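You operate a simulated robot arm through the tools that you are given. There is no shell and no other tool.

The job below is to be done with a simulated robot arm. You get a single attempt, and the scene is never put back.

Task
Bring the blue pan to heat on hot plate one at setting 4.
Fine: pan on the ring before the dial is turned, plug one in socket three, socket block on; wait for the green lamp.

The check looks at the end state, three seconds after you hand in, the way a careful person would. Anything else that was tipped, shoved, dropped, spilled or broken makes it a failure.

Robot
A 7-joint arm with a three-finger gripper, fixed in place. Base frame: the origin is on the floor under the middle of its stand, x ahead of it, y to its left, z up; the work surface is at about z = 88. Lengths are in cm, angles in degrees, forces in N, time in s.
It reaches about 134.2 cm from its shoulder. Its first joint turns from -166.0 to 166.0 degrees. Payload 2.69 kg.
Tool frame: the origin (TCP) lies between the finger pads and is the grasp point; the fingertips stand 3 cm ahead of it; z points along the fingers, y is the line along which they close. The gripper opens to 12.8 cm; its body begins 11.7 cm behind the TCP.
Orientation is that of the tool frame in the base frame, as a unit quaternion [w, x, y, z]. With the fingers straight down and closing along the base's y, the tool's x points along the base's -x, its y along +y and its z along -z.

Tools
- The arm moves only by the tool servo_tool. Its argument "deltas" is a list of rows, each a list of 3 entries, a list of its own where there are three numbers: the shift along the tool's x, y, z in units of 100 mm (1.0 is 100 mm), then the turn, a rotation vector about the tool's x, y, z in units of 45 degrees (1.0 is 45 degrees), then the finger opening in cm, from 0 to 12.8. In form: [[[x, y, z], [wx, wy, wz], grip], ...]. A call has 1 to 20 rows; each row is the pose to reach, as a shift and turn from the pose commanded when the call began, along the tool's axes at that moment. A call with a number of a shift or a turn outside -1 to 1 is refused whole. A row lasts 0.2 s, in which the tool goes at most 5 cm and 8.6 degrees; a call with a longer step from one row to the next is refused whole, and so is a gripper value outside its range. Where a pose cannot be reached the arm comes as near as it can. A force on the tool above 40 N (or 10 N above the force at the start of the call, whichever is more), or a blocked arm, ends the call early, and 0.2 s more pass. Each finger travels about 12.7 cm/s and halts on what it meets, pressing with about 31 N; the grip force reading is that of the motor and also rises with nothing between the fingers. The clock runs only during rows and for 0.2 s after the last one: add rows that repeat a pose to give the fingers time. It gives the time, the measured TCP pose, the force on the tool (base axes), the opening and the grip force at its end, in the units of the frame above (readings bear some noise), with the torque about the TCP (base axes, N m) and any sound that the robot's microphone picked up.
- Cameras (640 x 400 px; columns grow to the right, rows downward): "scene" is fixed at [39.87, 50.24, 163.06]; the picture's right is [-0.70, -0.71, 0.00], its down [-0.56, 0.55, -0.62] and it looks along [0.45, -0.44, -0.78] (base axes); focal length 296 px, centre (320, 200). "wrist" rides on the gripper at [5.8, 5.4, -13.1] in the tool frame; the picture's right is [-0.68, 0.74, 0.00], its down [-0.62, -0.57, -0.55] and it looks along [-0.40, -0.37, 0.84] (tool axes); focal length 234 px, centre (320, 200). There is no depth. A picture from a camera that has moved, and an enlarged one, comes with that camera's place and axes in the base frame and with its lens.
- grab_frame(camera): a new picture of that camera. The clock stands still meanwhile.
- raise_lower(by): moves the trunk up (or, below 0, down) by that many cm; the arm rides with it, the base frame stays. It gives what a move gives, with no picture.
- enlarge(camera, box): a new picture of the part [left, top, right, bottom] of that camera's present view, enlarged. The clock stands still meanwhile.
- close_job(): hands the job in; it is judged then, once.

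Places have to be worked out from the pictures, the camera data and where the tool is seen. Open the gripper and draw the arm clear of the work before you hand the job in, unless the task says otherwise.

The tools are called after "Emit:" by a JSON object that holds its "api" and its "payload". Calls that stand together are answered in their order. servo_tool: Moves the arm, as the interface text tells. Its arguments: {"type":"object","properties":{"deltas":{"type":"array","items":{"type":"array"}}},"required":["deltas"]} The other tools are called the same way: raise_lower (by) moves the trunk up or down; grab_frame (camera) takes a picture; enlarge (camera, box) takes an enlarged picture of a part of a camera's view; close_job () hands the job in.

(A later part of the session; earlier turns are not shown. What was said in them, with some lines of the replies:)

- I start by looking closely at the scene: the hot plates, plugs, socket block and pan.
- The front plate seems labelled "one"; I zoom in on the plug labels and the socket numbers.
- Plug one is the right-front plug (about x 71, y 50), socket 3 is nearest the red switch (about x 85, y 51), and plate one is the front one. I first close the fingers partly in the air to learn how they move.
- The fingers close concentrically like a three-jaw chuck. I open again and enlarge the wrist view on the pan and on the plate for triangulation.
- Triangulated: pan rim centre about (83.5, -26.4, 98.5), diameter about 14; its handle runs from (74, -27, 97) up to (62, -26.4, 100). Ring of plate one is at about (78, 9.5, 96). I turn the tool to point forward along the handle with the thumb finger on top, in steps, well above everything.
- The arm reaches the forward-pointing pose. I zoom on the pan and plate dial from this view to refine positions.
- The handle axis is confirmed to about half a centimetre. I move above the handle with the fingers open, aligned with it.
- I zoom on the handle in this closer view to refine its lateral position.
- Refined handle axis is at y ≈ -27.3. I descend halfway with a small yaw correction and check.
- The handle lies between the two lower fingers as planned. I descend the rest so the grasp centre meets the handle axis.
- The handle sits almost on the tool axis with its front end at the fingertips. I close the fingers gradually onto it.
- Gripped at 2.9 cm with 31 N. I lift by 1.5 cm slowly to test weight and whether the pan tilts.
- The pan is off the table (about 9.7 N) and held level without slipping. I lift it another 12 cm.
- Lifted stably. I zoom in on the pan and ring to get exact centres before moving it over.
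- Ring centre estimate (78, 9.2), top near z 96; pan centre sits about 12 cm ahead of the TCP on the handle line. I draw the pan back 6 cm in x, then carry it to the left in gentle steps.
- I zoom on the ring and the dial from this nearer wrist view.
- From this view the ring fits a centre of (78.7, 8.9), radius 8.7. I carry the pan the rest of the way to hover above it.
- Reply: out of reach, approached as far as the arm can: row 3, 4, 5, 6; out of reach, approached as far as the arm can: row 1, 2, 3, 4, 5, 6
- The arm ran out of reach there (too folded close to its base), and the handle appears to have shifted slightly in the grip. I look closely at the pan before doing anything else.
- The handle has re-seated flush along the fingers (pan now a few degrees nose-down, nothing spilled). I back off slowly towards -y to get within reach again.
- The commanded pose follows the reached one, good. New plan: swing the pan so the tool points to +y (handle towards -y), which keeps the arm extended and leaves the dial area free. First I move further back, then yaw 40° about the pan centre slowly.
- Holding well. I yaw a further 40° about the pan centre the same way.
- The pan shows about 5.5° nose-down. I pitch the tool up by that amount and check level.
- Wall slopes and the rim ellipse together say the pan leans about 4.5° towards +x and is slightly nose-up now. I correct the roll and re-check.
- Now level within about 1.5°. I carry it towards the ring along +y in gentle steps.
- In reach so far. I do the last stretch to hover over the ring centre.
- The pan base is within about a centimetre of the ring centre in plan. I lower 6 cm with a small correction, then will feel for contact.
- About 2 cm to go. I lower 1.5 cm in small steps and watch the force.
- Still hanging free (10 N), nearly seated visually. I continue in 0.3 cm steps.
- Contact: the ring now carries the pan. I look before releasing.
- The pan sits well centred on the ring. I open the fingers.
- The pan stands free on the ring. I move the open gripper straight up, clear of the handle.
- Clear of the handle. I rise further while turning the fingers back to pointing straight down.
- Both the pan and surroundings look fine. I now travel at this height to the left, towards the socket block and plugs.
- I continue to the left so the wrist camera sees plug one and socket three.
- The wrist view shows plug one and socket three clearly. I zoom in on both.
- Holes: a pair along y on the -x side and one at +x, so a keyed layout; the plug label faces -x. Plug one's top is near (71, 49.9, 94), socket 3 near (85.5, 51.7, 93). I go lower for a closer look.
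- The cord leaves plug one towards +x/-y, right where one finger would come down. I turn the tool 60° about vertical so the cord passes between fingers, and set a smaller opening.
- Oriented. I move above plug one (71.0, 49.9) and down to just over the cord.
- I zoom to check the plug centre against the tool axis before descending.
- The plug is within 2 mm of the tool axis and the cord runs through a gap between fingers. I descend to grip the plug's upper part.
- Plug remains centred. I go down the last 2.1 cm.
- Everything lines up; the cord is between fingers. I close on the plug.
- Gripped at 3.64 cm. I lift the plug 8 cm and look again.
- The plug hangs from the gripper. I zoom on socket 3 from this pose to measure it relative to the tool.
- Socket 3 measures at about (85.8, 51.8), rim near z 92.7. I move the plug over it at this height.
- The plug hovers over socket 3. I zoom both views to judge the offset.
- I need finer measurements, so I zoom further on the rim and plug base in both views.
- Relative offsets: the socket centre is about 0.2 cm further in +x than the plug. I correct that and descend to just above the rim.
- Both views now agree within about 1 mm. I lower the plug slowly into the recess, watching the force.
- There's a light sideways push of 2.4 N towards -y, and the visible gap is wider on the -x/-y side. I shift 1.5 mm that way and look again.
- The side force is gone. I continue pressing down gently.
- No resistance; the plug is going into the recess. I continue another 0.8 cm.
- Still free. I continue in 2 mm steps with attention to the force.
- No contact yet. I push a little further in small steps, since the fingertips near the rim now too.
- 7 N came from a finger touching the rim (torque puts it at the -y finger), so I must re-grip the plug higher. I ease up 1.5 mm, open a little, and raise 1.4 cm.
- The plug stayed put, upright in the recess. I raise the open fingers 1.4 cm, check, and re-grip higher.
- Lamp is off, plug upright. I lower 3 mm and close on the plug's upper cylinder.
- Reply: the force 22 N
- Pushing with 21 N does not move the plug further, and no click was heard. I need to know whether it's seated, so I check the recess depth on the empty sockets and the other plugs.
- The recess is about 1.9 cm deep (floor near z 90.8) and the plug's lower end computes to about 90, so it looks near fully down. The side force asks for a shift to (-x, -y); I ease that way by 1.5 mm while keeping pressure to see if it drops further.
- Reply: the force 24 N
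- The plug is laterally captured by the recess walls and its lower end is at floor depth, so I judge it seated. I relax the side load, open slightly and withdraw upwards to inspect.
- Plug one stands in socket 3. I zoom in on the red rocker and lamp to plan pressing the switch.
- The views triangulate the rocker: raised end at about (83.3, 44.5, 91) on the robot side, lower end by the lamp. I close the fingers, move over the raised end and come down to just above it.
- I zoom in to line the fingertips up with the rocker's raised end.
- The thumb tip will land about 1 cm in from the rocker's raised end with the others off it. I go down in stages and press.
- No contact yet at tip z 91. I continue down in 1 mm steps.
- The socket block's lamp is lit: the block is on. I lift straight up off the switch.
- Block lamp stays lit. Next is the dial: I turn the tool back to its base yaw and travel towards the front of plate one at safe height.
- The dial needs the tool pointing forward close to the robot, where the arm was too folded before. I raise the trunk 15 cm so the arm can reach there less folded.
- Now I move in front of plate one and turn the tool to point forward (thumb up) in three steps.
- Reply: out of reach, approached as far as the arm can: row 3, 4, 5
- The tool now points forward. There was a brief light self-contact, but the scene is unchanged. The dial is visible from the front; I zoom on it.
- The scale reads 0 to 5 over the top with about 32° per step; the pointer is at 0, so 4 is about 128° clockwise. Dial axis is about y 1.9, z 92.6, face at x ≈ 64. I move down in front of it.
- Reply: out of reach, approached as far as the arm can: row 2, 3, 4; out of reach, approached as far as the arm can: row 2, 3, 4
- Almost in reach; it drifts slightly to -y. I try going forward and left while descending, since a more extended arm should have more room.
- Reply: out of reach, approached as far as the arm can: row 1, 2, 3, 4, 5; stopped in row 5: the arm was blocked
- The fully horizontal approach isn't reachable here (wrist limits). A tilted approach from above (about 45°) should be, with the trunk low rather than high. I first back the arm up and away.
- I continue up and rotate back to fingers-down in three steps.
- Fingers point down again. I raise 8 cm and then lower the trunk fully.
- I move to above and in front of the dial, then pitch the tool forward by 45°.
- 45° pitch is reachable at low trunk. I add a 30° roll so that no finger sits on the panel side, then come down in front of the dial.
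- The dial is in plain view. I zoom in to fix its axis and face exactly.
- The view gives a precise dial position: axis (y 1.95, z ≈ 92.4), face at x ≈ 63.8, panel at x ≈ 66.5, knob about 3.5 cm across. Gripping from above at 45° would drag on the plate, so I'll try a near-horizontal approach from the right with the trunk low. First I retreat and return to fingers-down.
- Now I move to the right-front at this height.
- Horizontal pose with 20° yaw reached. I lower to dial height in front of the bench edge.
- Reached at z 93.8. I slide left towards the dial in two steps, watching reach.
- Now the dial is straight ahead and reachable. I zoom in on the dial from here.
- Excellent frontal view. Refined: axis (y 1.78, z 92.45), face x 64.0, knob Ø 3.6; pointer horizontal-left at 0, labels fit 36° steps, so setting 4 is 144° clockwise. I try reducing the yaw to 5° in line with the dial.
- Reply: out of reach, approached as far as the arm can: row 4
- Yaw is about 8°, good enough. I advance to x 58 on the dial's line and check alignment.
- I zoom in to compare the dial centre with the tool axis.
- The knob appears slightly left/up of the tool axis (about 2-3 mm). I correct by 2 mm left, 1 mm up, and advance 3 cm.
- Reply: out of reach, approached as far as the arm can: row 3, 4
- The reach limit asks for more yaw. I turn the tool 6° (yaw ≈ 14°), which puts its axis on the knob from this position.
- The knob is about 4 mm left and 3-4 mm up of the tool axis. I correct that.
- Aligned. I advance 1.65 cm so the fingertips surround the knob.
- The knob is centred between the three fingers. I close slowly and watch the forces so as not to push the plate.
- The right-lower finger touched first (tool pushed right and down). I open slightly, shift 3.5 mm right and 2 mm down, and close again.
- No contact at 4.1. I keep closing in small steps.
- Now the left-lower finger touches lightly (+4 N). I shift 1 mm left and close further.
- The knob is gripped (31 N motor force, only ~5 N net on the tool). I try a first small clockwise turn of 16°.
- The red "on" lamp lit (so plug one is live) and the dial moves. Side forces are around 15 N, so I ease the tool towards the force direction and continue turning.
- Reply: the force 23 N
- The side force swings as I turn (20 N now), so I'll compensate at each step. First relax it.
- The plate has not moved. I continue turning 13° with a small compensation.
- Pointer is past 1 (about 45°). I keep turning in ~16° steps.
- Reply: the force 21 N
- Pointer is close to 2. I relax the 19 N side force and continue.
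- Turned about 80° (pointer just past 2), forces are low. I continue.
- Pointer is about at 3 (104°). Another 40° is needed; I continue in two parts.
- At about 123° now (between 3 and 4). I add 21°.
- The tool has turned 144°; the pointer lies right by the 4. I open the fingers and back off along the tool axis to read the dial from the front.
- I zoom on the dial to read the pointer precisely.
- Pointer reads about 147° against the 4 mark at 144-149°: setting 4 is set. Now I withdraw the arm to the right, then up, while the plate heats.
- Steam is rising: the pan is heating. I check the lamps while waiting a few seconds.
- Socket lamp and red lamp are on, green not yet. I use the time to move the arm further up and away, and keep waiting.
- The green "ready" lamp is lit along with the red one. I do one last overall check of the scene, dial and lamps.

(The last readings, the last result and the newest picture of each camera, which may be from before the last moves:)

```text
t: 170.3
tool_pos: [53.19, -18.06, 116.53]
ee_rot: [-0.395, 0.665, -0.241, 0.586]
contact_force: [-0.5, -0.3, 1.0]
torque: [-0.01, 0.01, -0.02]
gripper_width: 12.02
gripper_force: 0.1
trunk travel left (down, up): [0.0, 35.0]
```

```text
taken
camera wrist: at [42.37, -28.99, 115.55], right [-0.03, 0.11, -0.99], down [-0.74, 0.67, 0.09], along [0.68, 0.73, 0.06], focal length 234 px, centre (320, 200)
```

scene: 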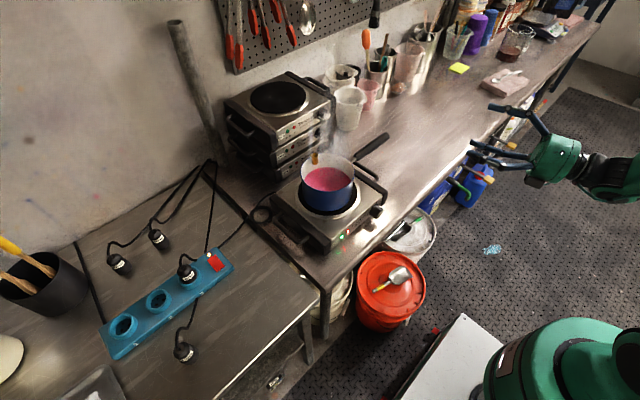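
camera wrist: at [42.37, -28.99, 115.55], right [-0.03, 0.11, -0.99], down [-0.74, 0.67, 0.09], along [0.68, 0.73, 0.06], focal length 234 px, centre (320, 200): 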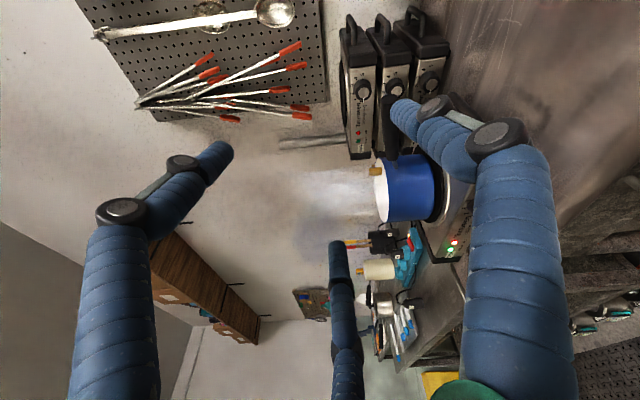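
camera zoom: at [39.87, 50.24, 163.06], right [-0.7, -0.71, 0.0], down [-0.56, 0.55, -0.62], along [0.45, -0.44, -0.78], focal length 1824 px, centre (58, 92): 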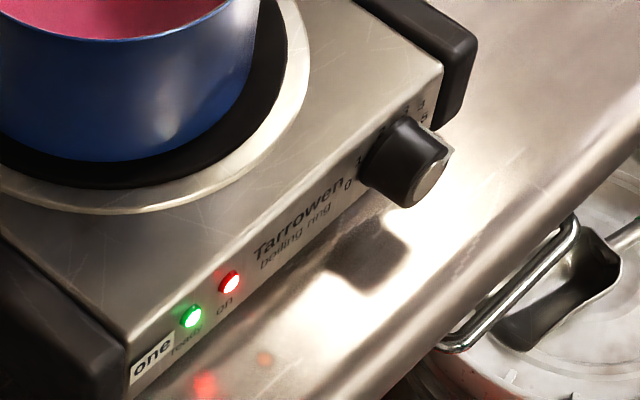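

The pan is steaming and centred on ring one, and the dial is at 4. Plug one is in socket 3, the block lamp is lit, and both the red and green lamps are on. The gripper is open and clear, and nothing else has moved, so I hand in.

Emit:
{"api": "close_job", "payload": {}}

```text
The job is handed in.
```

The blue pan is heating on hot plate one at setting 4. The green "ready" lamp was lit when I handed in.

- **Pan:** it was centred on the ring before I touched the dial. Its handle points to the right, away from the dial. The pan tilted a few degrees while I carried it, but nothing spilled.
- **Plug:** plug one is in socket three. It stopped firmly when pushed and gave no click. The plate's red "on" lamp came on once the dial was turned, so it is getting power.
- **Socket block:** it is switched on and its lamp is lit.
- **Dial:** I turned it about 144° clockwise from 0. The pointer reads about 147°, and the 4 mark sits at 144–149°.
- **Green lamp:** it also lit briefly at the very start of the turn, at a low setting. It then went out while the plate heated and came on again at setting 4.

The plate did not shift while I turned the dial, and nothing else in the pictures looks moved. The gripper is open and the arm is clear of the bench.
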